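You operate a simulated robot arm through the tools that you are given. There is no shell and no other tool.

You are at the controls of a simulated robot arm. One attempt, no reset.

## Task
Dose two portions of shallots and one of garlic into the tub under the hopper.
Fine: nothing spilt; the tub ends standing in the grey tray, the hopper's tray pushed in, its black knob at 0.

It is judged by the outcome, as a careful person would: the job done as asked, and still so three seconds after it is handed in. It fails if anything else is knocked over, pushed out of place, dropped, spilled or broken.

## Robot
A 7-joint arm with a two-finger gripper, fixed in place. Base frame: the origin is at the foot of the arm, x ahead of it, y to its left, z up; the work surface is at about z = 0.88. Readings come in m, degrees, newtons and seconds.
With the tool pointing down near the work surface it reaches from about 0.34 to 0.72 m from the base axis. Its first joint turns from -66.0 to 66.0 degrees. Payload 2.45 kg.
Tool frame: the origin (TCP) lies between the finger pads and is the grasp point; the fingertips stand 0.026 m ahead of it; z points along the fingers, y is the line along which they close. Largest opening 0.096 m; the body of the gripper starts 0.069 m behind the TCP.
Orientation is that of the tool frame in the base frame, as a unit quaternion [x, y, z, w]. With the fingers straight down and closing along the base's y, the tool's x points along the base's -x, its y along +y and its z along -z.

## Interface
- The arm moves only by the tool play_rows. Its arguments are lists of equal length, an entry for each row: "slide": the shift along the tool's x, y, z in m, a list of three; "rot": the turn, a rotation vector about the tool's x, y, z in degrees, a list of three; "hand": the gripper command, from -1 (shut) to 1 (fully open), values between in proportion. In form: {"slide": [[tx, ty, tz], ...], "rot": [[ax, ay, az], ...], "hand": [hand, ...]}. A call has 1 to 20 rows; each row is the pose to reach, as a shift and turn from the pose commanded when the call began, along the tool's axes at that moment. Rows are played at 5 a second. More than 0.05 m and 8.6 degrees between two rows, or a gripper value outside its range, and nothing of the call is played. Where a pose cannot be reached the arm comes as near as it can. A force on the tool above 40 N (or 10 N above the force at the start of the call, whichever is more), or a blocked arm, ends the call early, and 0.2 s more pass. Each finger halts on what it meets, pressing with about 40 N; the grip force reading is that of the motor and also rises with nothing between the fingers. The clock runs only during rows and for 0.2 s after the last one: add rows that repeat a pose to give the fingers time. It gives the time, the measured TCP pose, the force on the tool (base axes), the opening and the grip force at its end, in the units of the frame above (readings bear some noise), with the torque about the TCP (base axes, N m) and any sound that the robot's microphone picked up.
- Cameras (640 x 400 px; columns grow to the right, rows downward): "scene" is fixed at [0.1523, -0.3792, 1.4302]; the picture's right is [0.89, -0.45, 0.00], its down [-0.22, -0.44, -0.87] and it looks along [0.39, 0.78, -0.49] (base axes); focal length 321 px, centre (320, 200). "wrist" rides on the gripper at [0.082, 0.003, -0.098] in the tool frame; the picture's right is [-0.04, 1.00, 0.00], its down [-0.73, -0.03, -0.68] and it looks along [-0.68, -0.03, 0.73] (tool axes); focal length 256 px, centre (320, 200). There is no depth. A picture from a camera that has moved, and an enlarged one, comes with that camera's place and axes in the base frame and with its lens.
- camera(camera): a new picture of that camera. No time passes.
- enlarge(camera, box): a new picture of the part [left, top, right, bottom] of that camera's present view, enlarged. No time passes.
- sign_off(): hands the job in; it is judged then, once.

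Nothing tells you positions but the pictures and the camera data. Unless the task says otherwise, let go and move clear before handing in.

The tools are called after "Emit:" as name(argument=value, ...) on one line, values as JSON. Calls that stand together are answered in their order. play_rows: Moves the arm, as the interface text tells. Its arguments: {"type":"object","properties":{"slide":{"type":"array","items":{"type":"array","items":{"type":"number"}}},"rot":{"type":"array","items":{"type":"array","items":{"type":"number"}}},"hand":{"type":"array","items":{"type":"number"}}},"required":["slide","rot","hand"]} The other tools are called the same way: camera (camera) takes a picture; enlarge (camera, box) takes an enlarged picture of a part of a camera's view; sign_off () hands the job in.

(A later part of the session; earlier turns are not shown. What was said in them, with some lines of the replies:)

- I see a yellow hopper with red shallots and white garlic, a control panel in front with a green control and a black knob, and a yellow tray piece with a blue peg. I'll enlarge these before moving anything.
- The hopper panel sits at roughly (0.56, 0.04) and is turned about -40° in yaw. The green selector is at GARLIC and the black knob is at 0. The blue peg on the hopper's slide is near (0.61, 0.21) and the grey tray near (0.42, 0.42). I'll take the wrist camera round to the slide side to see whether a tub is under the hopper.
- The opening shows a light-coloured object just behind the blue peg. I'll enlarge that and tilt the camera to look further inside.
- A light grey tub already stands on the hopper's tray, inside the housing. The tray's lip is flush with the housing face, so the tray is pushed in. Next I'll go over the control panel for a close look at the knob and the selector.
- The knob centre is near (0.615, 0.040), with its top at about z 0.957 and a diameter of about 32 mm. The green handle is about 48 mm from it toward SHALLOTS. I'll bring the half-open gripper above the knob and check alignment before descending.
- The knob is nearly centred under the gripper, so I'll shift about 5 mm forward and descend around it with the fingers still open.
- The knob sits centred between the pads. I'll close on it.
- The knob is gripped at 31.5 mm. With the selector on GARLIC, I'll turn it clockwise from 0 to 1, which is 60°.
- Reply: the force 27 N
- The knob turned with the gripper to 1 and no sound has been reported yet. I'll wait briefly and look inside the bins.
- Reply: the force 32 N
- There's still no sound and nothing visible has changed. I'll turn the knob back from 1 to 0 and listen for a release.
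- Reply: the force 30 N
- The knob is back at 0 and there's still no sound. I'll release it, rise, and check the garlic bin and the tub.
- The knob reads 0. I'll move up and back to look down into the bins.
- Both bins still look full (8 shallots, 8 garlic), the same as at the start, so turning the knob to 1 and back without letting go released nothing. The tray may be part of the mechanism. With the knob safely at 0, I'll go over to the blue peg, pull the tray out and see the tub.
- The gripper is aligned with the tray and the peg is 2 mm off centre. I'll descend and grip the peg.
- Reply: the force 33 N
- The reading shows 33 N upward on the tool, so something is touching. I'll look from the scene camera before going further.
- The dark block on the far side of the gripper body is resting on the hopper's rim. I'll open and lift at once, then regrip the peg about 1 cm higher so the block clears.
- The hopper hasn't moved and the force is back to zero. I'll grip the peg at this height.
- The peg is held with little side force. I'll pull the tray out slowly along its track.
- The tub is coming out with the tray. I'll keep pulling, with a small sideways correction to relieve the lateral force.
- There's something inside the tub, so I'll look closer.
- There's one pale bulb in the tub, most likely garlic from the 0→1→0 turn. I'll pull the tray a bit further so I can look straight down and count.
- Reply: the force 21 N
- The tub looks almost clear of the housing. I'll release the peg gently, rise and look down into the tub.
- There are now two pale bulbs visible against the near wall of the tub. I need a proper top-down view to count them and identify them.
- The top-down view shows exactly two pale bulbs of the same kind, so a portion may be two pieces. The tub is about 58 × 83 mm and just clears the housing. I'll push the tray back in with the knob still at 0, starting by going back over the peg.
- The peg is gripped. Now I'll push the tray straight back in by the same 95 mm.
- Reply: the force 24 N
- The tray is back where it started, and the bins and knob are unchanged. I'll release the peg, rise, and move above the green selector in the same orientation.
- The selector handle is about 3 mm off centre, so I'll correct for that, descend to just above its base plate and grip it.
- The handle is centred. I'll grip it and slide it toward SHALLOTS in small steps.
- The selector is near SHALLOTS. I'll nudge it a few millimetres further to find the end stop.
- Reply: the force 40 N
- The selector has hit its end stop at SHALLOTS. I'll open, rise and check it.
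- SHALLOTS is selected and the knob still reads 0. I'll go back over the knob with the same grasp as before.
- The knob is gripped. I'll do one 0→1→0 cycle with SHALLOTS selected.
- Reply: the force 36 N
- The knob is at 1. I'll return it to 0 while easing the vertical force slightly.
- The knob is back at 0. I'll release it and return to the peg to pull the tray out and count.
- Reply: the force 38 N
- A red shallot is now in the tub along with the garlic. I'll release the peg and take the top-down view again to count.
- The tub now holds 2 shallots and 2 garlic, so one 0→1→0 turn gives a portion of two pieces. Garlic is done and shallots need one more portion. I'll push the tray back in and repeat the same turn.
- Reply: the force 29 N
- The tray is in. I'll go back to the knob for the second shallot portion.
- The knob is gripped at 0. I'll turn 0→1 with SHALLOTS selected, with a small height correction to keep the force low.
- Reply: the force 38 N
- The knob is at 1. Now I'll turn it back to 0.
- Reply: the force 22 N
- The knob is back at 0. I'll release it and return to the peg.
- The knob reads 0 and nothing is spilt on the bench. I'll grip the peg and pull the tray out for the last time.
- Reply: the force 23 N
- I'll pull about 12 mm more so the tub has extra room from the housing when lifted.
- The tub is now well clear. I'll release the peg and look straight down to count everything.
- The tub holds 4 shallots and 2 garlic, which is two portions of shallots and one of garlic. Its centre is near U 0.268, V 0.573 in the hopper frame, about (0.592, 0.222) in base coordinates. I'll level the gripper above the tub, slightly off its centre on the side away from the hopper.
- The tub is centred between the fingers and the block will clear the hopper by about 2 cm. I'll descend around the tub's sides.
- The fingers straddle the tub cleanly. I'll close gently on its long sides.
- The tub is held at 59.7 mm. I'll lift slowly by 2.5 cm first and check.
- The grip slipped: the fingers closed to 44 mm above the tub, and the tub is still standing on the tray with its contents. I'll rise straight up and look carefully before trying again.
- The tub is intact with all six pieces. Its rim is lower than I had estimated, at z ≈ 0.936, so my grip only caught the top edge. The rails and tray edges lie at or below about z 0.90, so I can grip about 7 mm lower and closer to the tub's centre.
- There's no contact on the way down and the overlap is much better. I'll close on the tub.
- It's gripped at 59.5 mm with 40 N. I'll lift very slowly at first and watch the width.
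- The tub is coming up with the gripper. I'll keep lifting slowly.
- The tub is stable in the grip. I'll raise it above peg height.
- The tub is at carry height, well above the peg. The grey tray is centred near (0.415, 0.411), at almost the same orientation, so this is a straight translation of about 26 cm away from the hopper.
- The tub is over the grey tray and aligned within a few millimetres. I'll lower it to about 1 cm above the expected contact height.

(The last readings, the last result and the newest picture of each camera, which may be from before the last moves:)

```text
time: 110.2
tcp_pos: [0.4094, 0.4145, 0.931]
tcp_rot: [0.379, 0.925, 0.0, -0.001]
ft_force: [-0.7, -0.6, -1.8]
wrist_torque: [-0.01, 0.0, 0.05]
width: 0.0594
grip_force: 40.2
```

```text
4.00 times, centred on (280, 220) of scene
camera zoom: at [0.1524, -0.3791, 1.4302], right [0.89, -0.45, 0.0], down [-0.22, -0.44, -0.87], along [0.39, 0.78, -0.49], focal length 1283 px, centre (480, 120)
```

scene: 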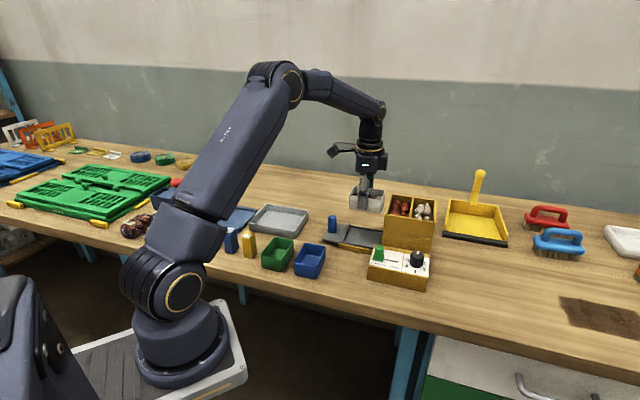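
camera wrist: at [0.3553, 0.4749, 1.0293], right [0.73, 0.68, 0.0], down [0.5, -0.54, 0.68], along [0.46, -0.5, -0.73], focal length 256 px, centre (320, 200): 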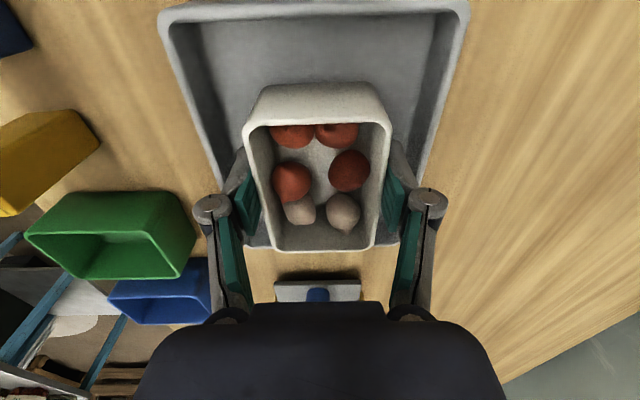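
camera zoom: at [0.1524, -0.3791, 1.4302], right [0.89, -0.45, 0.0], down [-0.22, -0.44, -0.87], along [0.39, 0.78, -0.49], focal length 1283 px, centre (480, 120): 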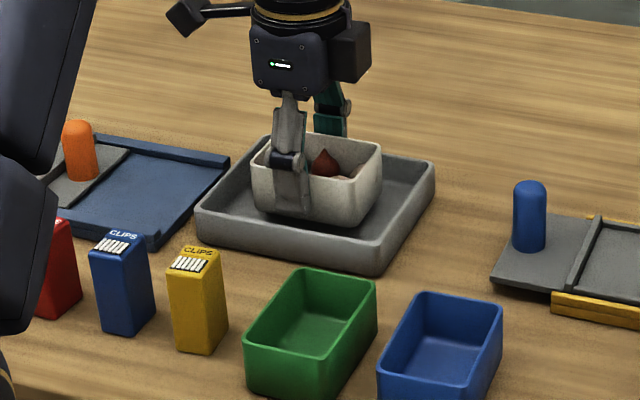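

The tub is well inside the tray outline. I'll lower it in 1.5 mm steps until it touches.

Emit:
play_rows(slide=[[0, 0, 0.0015], [0, 0, 0.003], [0, 0, 0.0045], [0, 0, 0.006], [0, 0, 0.0075]], rot=[[0, 0, 0], [0, 0, 0], [0, 0, 0], [0, 0, 0], [0, 0, 0]], hand=[-0.3, -0.3, -0.3, -0.3, -0.3])

Emit:
enlarge(camera="scene", box=[240, 190, 320, 260])

```text
time: 111.4
tcp_pos: [0.4109, 0.4152, 0.9233]
tcp_rot: [0.379, 0.925, 0.0, 0.0]
ft_force: [0.0, -0.4, -1.6]
wrist_torque: [-0.03, 0.04, 0.04]
width: 0.0593
grip_force: 40.1
```

```text
5.71 times, centred on (280, 225) of scene
camera zoom: at [0.1524, -0.3791, 1.4302], right [0.89, -0.45, 0.0], down [-0.22, -0.44, -0.87], along [0.39, 0.78, -0.49], focal length 1832 px, centre (549, 57)
```

zoom: 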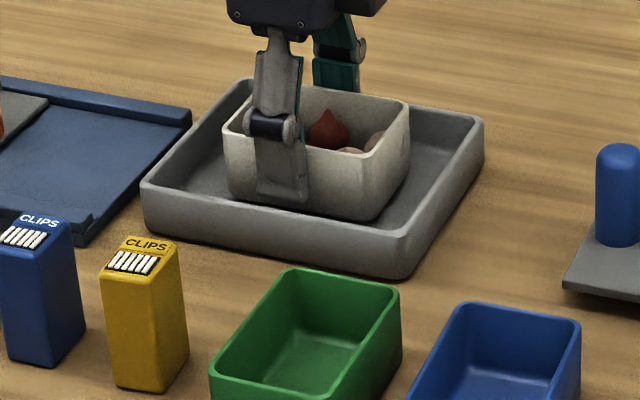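

Emit:
play_rows(slide=[[0, 0, 0.001], [0, 0, 0.002], [0, 0, 0.003], [0, 0, 0.004]], rot=[[0, 0, 0], [0, 0, 0], [0, 0, 0], [0, 0, 0]], hand=[-0.3, -0.3, -0.3, -0.3])

Emit:
enlarge(camera="scene", box=[240, 190, 320, 260])

```text
time: 112.4
tcp_pos: [0.4109, 0.4153, 0.9204]
tcp_rot: [0.379, 0.925, 0.001, 0.0]
ft_force: [-1.5, 0.2, 11.7]
wrist_torque: [-0.5, 0.11, -0.04]
width: 0.0593
grip_force: 40.2
```

```text
5.71 times, centred on (280, 225) of scene
camera zoom: at [0.1521, -0.3793, 1.4302], right [0.89, -0.45, 0.0], down [-0.22, -0.44, -0.87], along [0.39, 0.78, -0.49], focal length 1832 px, centre (549, 57)
```

zoom: 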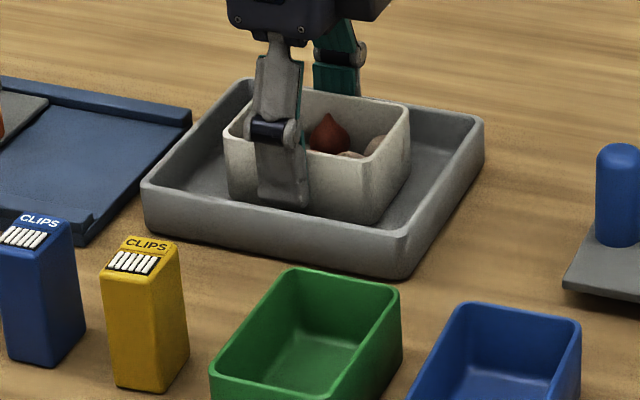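

Contact shows as 12 N upward, but the torque suggests it's on the robot-facing side. I'll check whether that's the tub or a fingertip before releasing.

Emit:
camera(camera="wrist")

Emit:
enlarge(camera="wrist", box=[150, 60, 490, 280])

Emit:
enlarge(camera="scene", box=[262, 200, 302, 235])

```text
taken
camera wrist: at [0.3558, 0.4751, 1.0198], right [0.73, 0.68, 0.0], down [0.5, -0.54, 0.68], along [0.46, -0.49, -0.73], focal length 256 px, centre (320, 200)
```

wrist: 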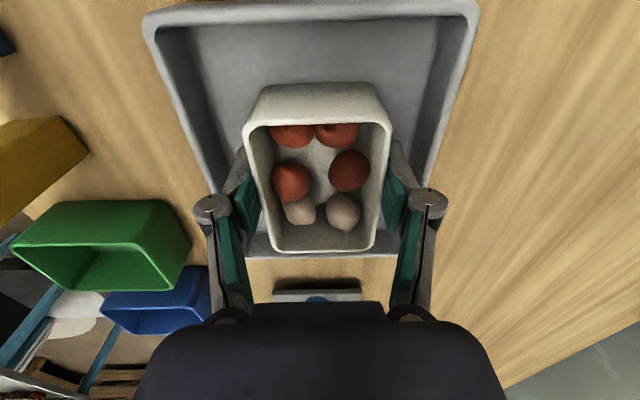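

```text
1.82 times, centred on (320, 170) of wrist
camera zoom: at [0.3558, 0.4751, 1.0198], right [0.73, 0.68, 0.0], down [0.5, -0.54, 0.68], along [0.46, -0.49, -0.73], focal length 465 px, centre (320, 254)
```

zoom: 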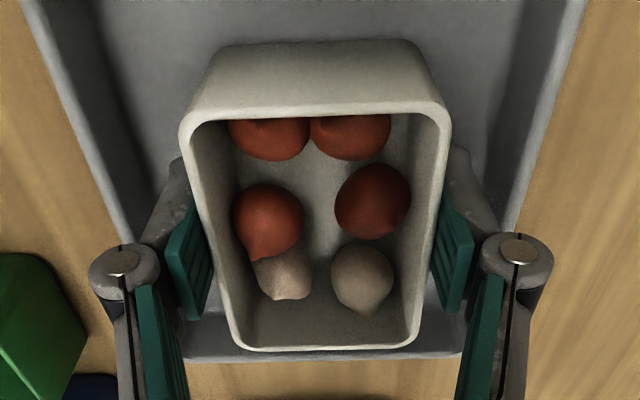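

```text
11.43 times, centred on (282, 218) of scene
camera zoom: at [0.1521, -0.3793, 1.4302], right [0.89, -0.45, 0.0], down [-0.22, -0.44, -0.87], along [0.39, 0.78, -0.49], focal length 3665 px, centre (754, 0)
```

zoom: 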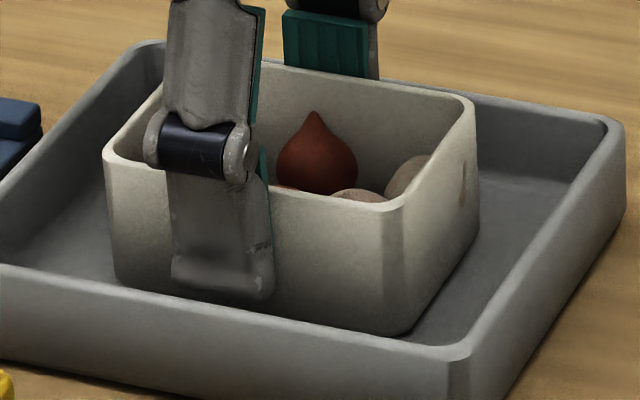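

The tub bottom is on the tray floor and contents are intact. I'll open just enough to release while the fingers stay within the tray.

Emit:
play_rows(slide=[[0, 0, -0.0008], [0, 0, -0.0008], [0, 0, -0.0008], [0, 0, -0.0008]], rot=[[0, 0, 0], [0, 0, 0], [0, 0, 0], [0, 0, 0]], hand=[0.24, 0.32, 0.38, 0.38])

Emit:
enlarge(camera="scene", box=[240, 190, 320, 260])

Emit:
camera(camera="wrist")

```text
time: 113.4
tcp_pos: [0.4108, 0.4154, 0.9218]
tcp_rot: [0.38, 0.925, -0.001, 0.0]
ft_force: [0.1, 0.6, 0.1]
wrist_torque: [-0.04, 0.01, 0.03]
width: 0.0663
grip_force: 0.0
```

```text
5.71 times, centred on (280, 225) of scene
camera zoom: at [0.1523, -0.3792, 1.4302], right [0.89, -0.45, 0.0], down [-0.22, -0.44, -0.87], along [0.39, 0.78, -0.49], focal length 1832 px, centre (549, 57)
```

zoom: 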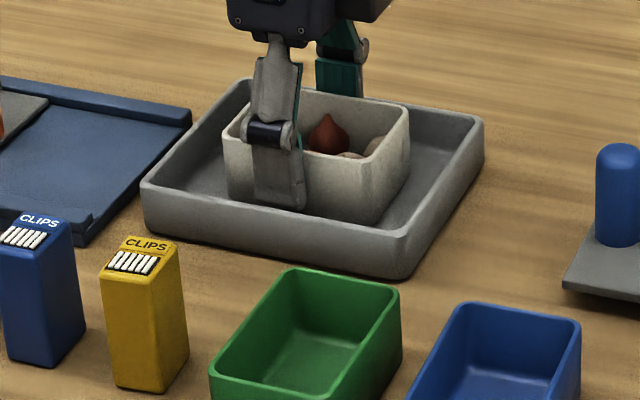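

```text
taken
camera wrist: at [0.3559, 0.4749, 1.0192], right [0.73, 0.68, 0.0], down [0.5, -0.54, 0.68], along [0.46, -0.5, -0.73], focal length 256 px, centre (320, 200)
```

wrist: 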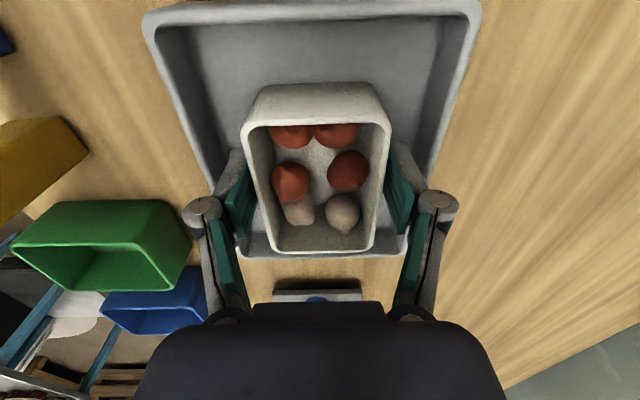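

The tub is released and standing in the tray. I'll rise straight up slowly.

Emit:
play_rows(slide=[[0, 0, -0.006], [0, 0, -0.014], [0, 0, -0.024], [0, 0, -0.036], [0, 0, -0.05], [0, 0, -0.07], [0, 0, -0.095], [0, 0, -0.12]], rot=[[0, 0, 0], [0, 0, 0], [0, 0, 0], [0, 0, 0], [0, 0, 0], [0, 0, 0], [0, 0, 0], [0, 0, 0]], hand=[0.38, 0.38, 0.38, 0.38, 0.38, 0.38, 0.38, 0.38])

Emit:
camera(camera="wrist")

Emit:
enlarge(camera="scene", box=[230, 180, 430, 290])

```text
time: 115.2
tcp_pos: [0.4102, 0.4137, 1.0403]
tcp_rot: [0.379, 0.925, 0.0, 0.0]
ft_force: [-0.5, 0.1, 0.3]
wrist_torque: [-0.02, 0.01, -0.01]
width: 0.0661
grip_force: 0.1
```

```text
taken
camera wrist: at [0.3562, 0.4743, 1.1387], right [0.73, 0.68, 0.0], down [0.5, -0.54, 0.68], along [0.46, -0.5, -0.73], focal length 256 px, centre (320, 200)
```

wrist: 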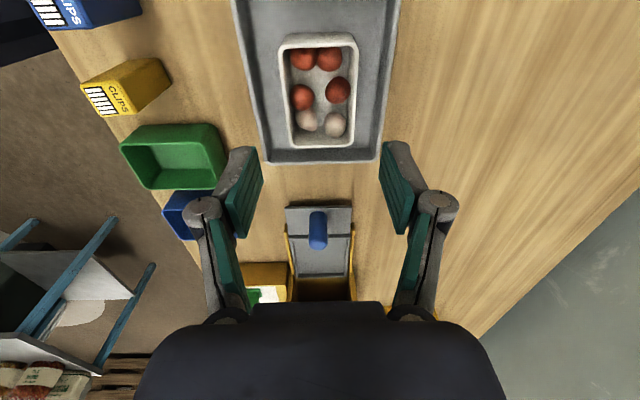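

```text
3.20 times, centred on (330, 235) of scene
camera zoom: at [0.1523, -0.3792, 1.4302], right [0.89, -0.45, 0.0], down [-0.22, -0.44, -0.87], along [0.39, 0.78, -0.49], focal length 1026 px, centre (288, 88)
```

zoom: 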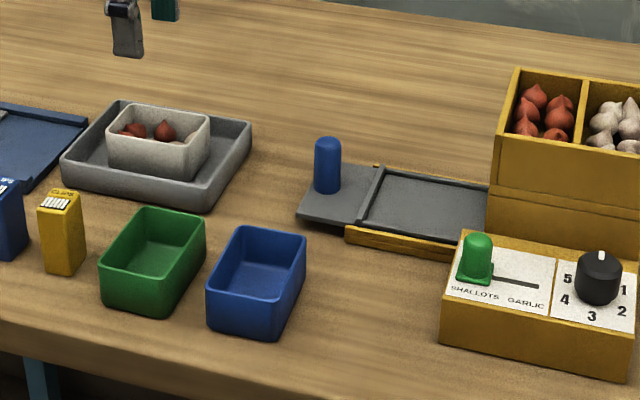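

The tub stands in the grey tray with everything in it. Now I'll go back to the blue peg to push the hopper's empty tray in. The knob is at 0.

Emit:
play_rows(slide=[[-0.0195, -0.0009, 0], [-0.039, -0.0018, 0], [-0.0585, -0.0027, 0], [-0.078, -0.0036, 0], [-0.0976, -0.0045, 0], [-0.1171, -0.0054, 0], [-0.1366, -0.0063, 0], [-0.1561, -0.0072, 0], [-0.1756, -0.0081, 0], [-0.1756, -0.0081, 0]], rot=[[0, 0, 0], [0, 0, 0], [0, 0, 0], [0, 0, 0], [0, 0, 0], [0, 0, 0], [0, 0, 0], [0, 0, 0], [0, 0, 0], [0, 0, 0]], hand=[0.1, 0.1, 0.1, 0.1, 0.1, 0.1, 0.1, 0.1, 0.1, 0.1])

Emit:
enlarge(camera="wrist", box=[230, 40, 410, 180])

```text
time: 117.4
tcp_pos: [0.5298, 0.286, 1.0398]
tcp_rot: [0.38, 0.925, 0.001, -0.001]
ft_force: [-0.5, -0.1, 0.8]
wrist_torque: [0.0, 0.0, 0.0]
width: 0.0527
grip_force: 0.1
```

```text
2.86 times, centred on (320, 110) of wrist
camera zoom: at [0.4756, 0.3455, 1.1384], right [0.73, 0.68, 0.0], down [0.5, -0.54, 0.68], along [0.46, -0.5, -0.73], focal length 731 px, centre (320, 457)
```

zoom: 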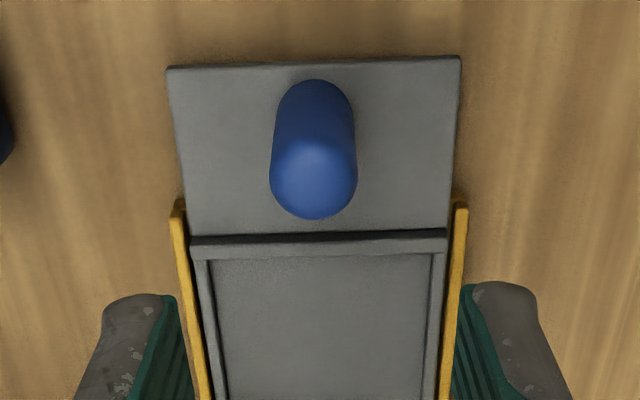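

Emit:
play_rows(slide=[[0, -0.0012, 0.03], [0, -0.0012, 0.065], [0, -0.0012, 0.092], [0, -0.0012, 0.092], [0, -0.0012, 0.092], [0, -0.0012, 0.092], [0, -0.0012, 0.092]], rot=[[0, 0, 0], [0, 0, 0], [0, 0, 0], [0, 0, 0], [0, 0, 0], [0, 0, 0], [0, 0, 0]], hand=[0.1, 0.1, 0.1, 0.1, -0.7, -0.7, -0.7])

```text
time: 119.0
tcp_pos: [0.5291, 0.2855, 0.948]
tcp_rot: [0.379, 0.925, -0.001, -0.001]
ft_force: [-6.4, -5.6, 1.2]
wrist_torque: [-0.06, 0.28, 0.03]
width: 0.0231
grip_force: 37.8
```

Emit:
play_rows(slide=[[-0.007, -0.0003, 0], [-0.014, -0.0005, 0], [-0.021, -0.0005, 0], [-0.028, -0.0005, 0], [-0.035, -0.0005, 0], [-0.042, -0.0005, 0], [-0.049, -0.0005, 0], [-0.056, -0.0005, 0], [-0.063, -0.0005, 0], [-0.07, -0.0005, 0], [-0.077, -0.0005, 0], [-0.084, -0.0005, 0], [-0.09, -0.0005, 0], [-0.096, -0.0005, 0], [-0.102, -0.0005, 0], [-0.1055, -0.0005, 0], [-0.107, -0.0005, 0], [-0.107, -0.0005, 0]], rot=[[0, 0, 0], [0, 0, 0], [0, 0, 0], [0, 0, 0], [0, 0, 0], [0, 0, 0], [0, 0, 0], [0, 0, 0], [0, 0, 0], [0, 0, 0], [0, 0, 0], [0, 0, 0], [0, 0, 0], [0, 0, 0], [0, 0, 0], [0, 0, 0], [0, 0, 0], [0, 0, 0]], hand=[-0.7, -0.7, -0.7, -0.7, -0.7, -0.7, -0.7, -0.7, -0.7, -0.7, -0.7, -0.7, -0.7, -0.7, -0.7, -0.7, -0.7, -0.7])

Emit:
enlarge(camera="scene", box=[330, 170, 430, 270])

Emit:
camera(camera="wrist")

```text
time: 122.8
tcp_pos: [0.6035, 0.2073, 0.9479]
tcp_rot: [0.38, 0.925, -0.001, -0.001]
ft_force: [-0.9, -0.5, -24.8]
wrist_torque: [0.32, 0.37, -0.06]
width: 0.0231
grip_force: 44.7
```

```text
4.00 times, centred on (380, 220) of scene
camera zoom: at [0.1528, -0.379, 1.4302], right [0.89, -0.45, 0.0], down [-0.22, -0.44, -0.87], along [0.39, 0.78, -0.49], focal length 1283 px, centre (80, 120)
```

zoom: 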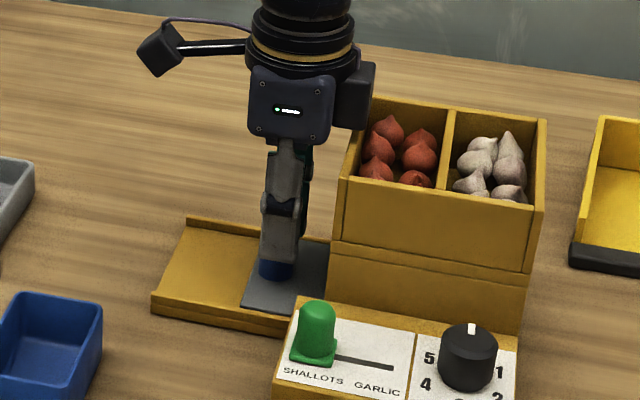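

```text
taken
camera wrist: at [0.5502, 0.2693, 1.0462], right [0.73, 0.68, 0.0], down [0.5, -0.54, 0.68], along [0.46, -0.5, -0.73], focal length 256 px, centre (320, 200)
```

wrist: 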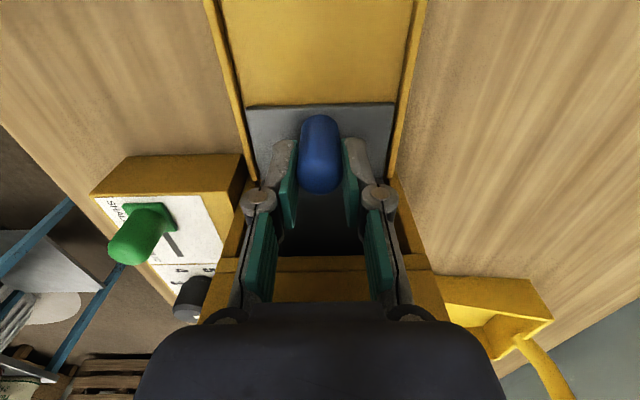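

The tray is back at its original place. I'll nudge it 3 mm further to confirm it's against its stop.

Emit:
play_rows(slide=[[-0.001, 0, 0.0005], [-0.002, 0, 0.0005], [-0.003, 0, 0.0005], [-0.003, 0, 0.0005]], rot=[[0, 0, 0], [0, 0, 0], [0, 0, 0], [0, 0, 0]], hand=[-0.7, -0.7, -0.7, -0.7])

Emit:
enlarge(camera="scene", box=[330, 170, 430, 270])

```text
time: 123.8
tcp_pos: [0.6041, 0.2087, 0.9473]
tcp_rot: [0.379, 0.926, -0.001, -0.002]
ft_force: [-22.2, 2.5, -8.8]
wrist_torque: [-0.33, 0.18, 0.09]
width: 0.0232
grip_force: 45.0
```

```text
4.00 times, centred on (380, 220) of scene
camera zoom: at [0.1519, -0.379, 1.4303], right [0.89, -0.45, 0.0], down [-0.22, -0.44, -0.87], along [0.39, 0.78, -0.49], focal length 1283 px, centre (80, 120)
```

zoom: 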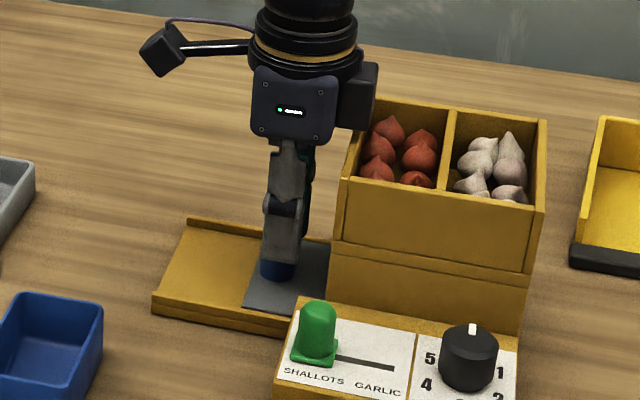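

A resisting force of about 18 N confirms the tray is fully home against its stop. I'll release, rise and check everything.

Emit:
play_rows(slide=[[0.0015, 0, 0], [0.0015, 0, 0], [0.0015, 0, 0], [0.0015, 0, -0.03], [0.0015, 0, -0.07], [0.0015, 0, -0.11], [0.02, 0, -0.15], [0.05, 0, -0.18]], rot=[[0, 0, 0], [0, 0, 0], [0, 0, 0], [0, 0, 0], [0, 0, 0], [0, 0, 0], [0, 0, 0], [0, 0, 0]], hand=[-0.5, 0, 0.1, 0.1, 0.1, 0.1, 0.1, 0.1])

Emit:
camera(camera="wrist")

Emit:
camera(camera="scene")

Emit:
enlarge(camera="scene", box=[330, 180, 450, 290])

Emit:
enlarge(camera="scene", box=[220, 180, 340, 290])

```text
time: 125.6
tcp_pos: [0.569, 0.242, 1.1274]
tcp_rot: [0.379, 0.925, 0.001, 0.001]
ft_force: [-0.5, -0.1, -0.2]
wrist_torque: [0.01, -0.01, -0.01]
width: 0.0529
grip_force: 0.0
```

```text
taken
camera wrist: at [0.5153, 0.3028, 1.2258], right [0.73, 0.68, 0.0], down [0.5, -0.54, 0.68], along [0.46, -0.5, -0.73], focal length 256 px, centre (320, 200)
```

wrist: 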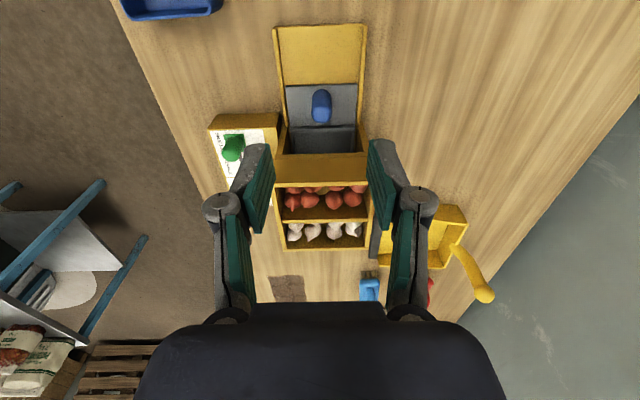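

```text
taken
```

scene: 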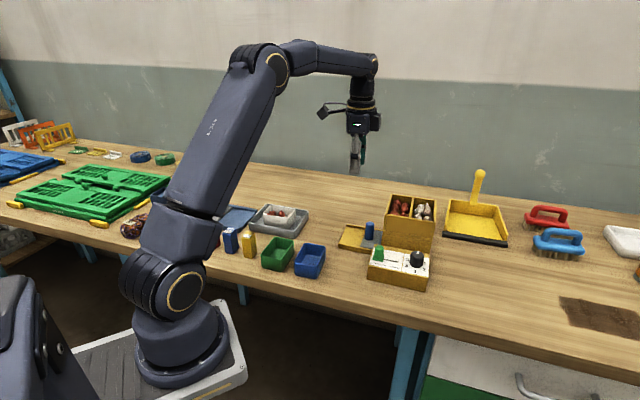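

```text
3.64 times, centred on (390, 235) of scene
camera zoom: at [0.1523, -0.3792, 1.4302], right [0.89, -0.45, 0.0], down [-0.22, -0.44, -0.87], along [0.39, 0.78, -0.49], focal length 1166 px, centre (66, 73)
```

zoom: 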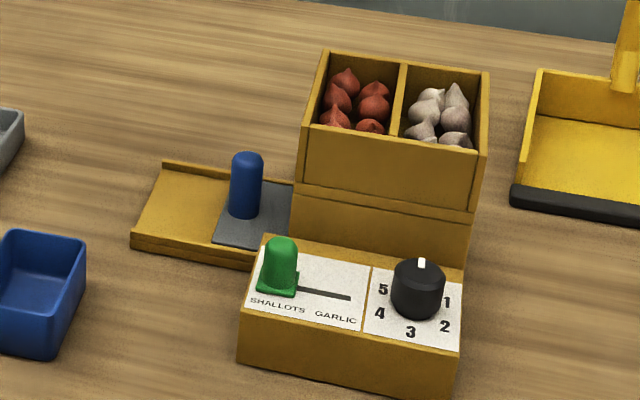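

```text
3.64 times, centred on (280, 235) of scene
camera zoom: at [0.1523, -0.3792, 1.4302], right [0.89, -0.45, 0.0], down [-0.22, -0.44, -0.87], along [0.39, 0.78, -0.49], focal length 1166 px, centre (466, 73)
```

zoom: 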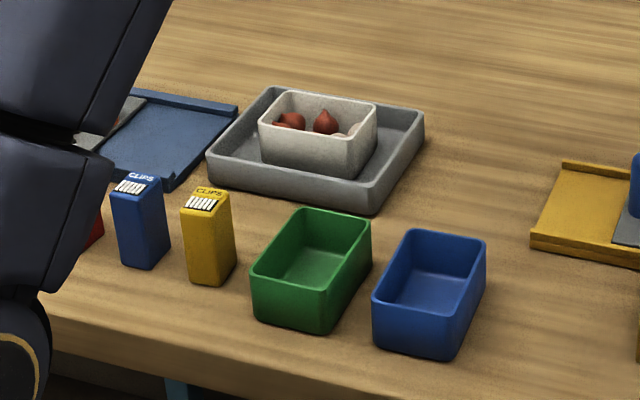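

Everything looks in place. I'll check the knob angle against the first picture and look in the housing for stray pieces.

Emit:
enlarge(camera="scene", box=[365, 235, 445, 290])

Emit:
enlarge(camera="wrist", box=[260, 70, 390, 180])

Emit:
enlarge(camera="scene", box=[255, 195, 305, 235])

```text
7.27 times, centred on (405, 262) of scene
camera zoom: at [0.1523, -0.3792, 1.4302], right [0.89, -0.45, 0.0], down [-0.22, -0.44, -0.87], along [0.39, 0.78, -0.49], focal length 2332 px, centre (-298, -254)
```

zoom: 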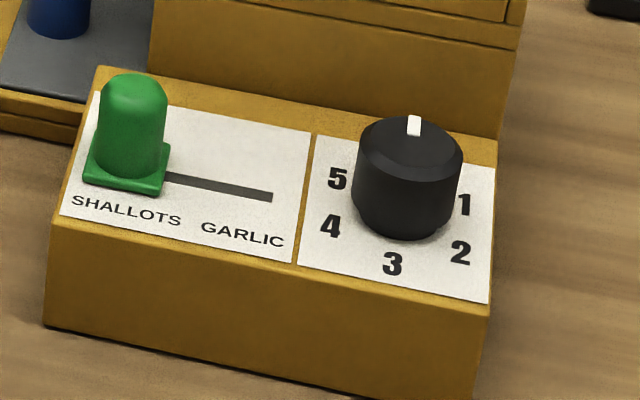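

```text
3.64 times, centred on (325, 125) of wrist
camera zoom: at [0.5153, 0.3028, 1.2258], right [0.73, 0.68, 0.0], down [0.5, -0.54, 0.68], along [0.46, -0.5, -0.73], focal length 931 px, centre (302, 473)
```

zoom: 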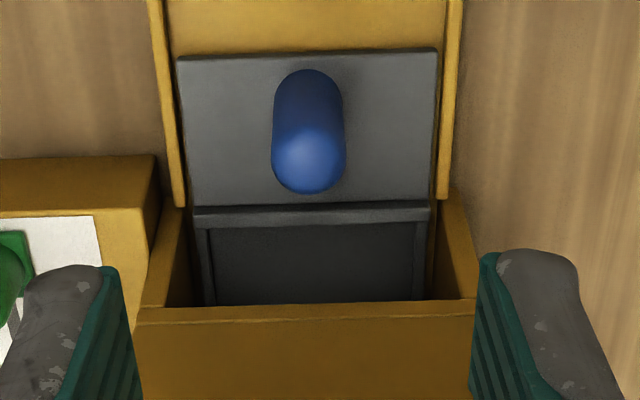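

```text
10.00 times, centred on (280, 215) of scene
camera zoom: at [0.1523, -0.3792, 1.4302], right [0.89, -0.45, 0.0], down [-0.22, -0.44, -0.87], along [0.39, 0.78, -0.49], focal length 3207 px, centre (720, 50)
```

zoom: 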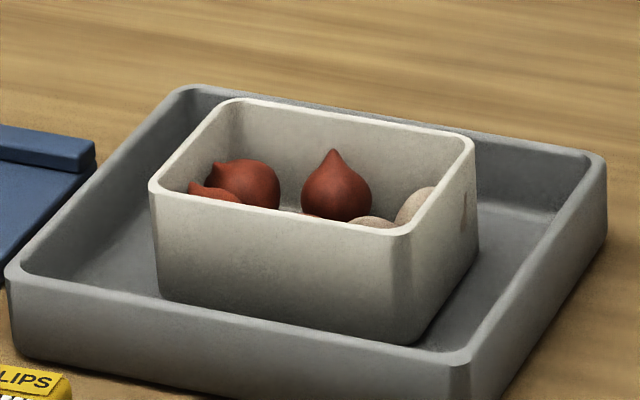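

The tub stands in the grey tray with 4 shallots and 2 garlic, the hopper's tray is fully in, and the knob is at 0 exactly as in the first picture. No pieces are spilt on the bench or in the part of the hopper I can see, and the arm is clear, so I'm handing in.

Emit:
sign_off()

```text
The job is handed in.
```

I dosed two portions of shallots and one of garlic, moved the tub to the grey tray and handed the job in. I haven't been shown how it was judged.

- **Tub contents:** 4 shallots and 2 garlic. I took a portion to be two pieces, because each turn of the knob from 0 to 1 and back released two. I did one such turn on GARLIC and two on SHALLOTS.
- **End state:** the tub stands in the grey tray. The hopper's tray is pushed in against its stop, and the black knob is at 0, matching the first picture.
- **Spills:** I saw none on the bench, and the visible part of the housing was clear.
- **Mishaps:** the gripper pressed on the hopper's rim once (about 33 N), and my first grip on the tub slipped before it had lifted clear. In the pictures the hopper had not moved, and the tub kept all its pieces.
- **Selector:** I left the green selector at SHALLOTS; it started at GARLIC.
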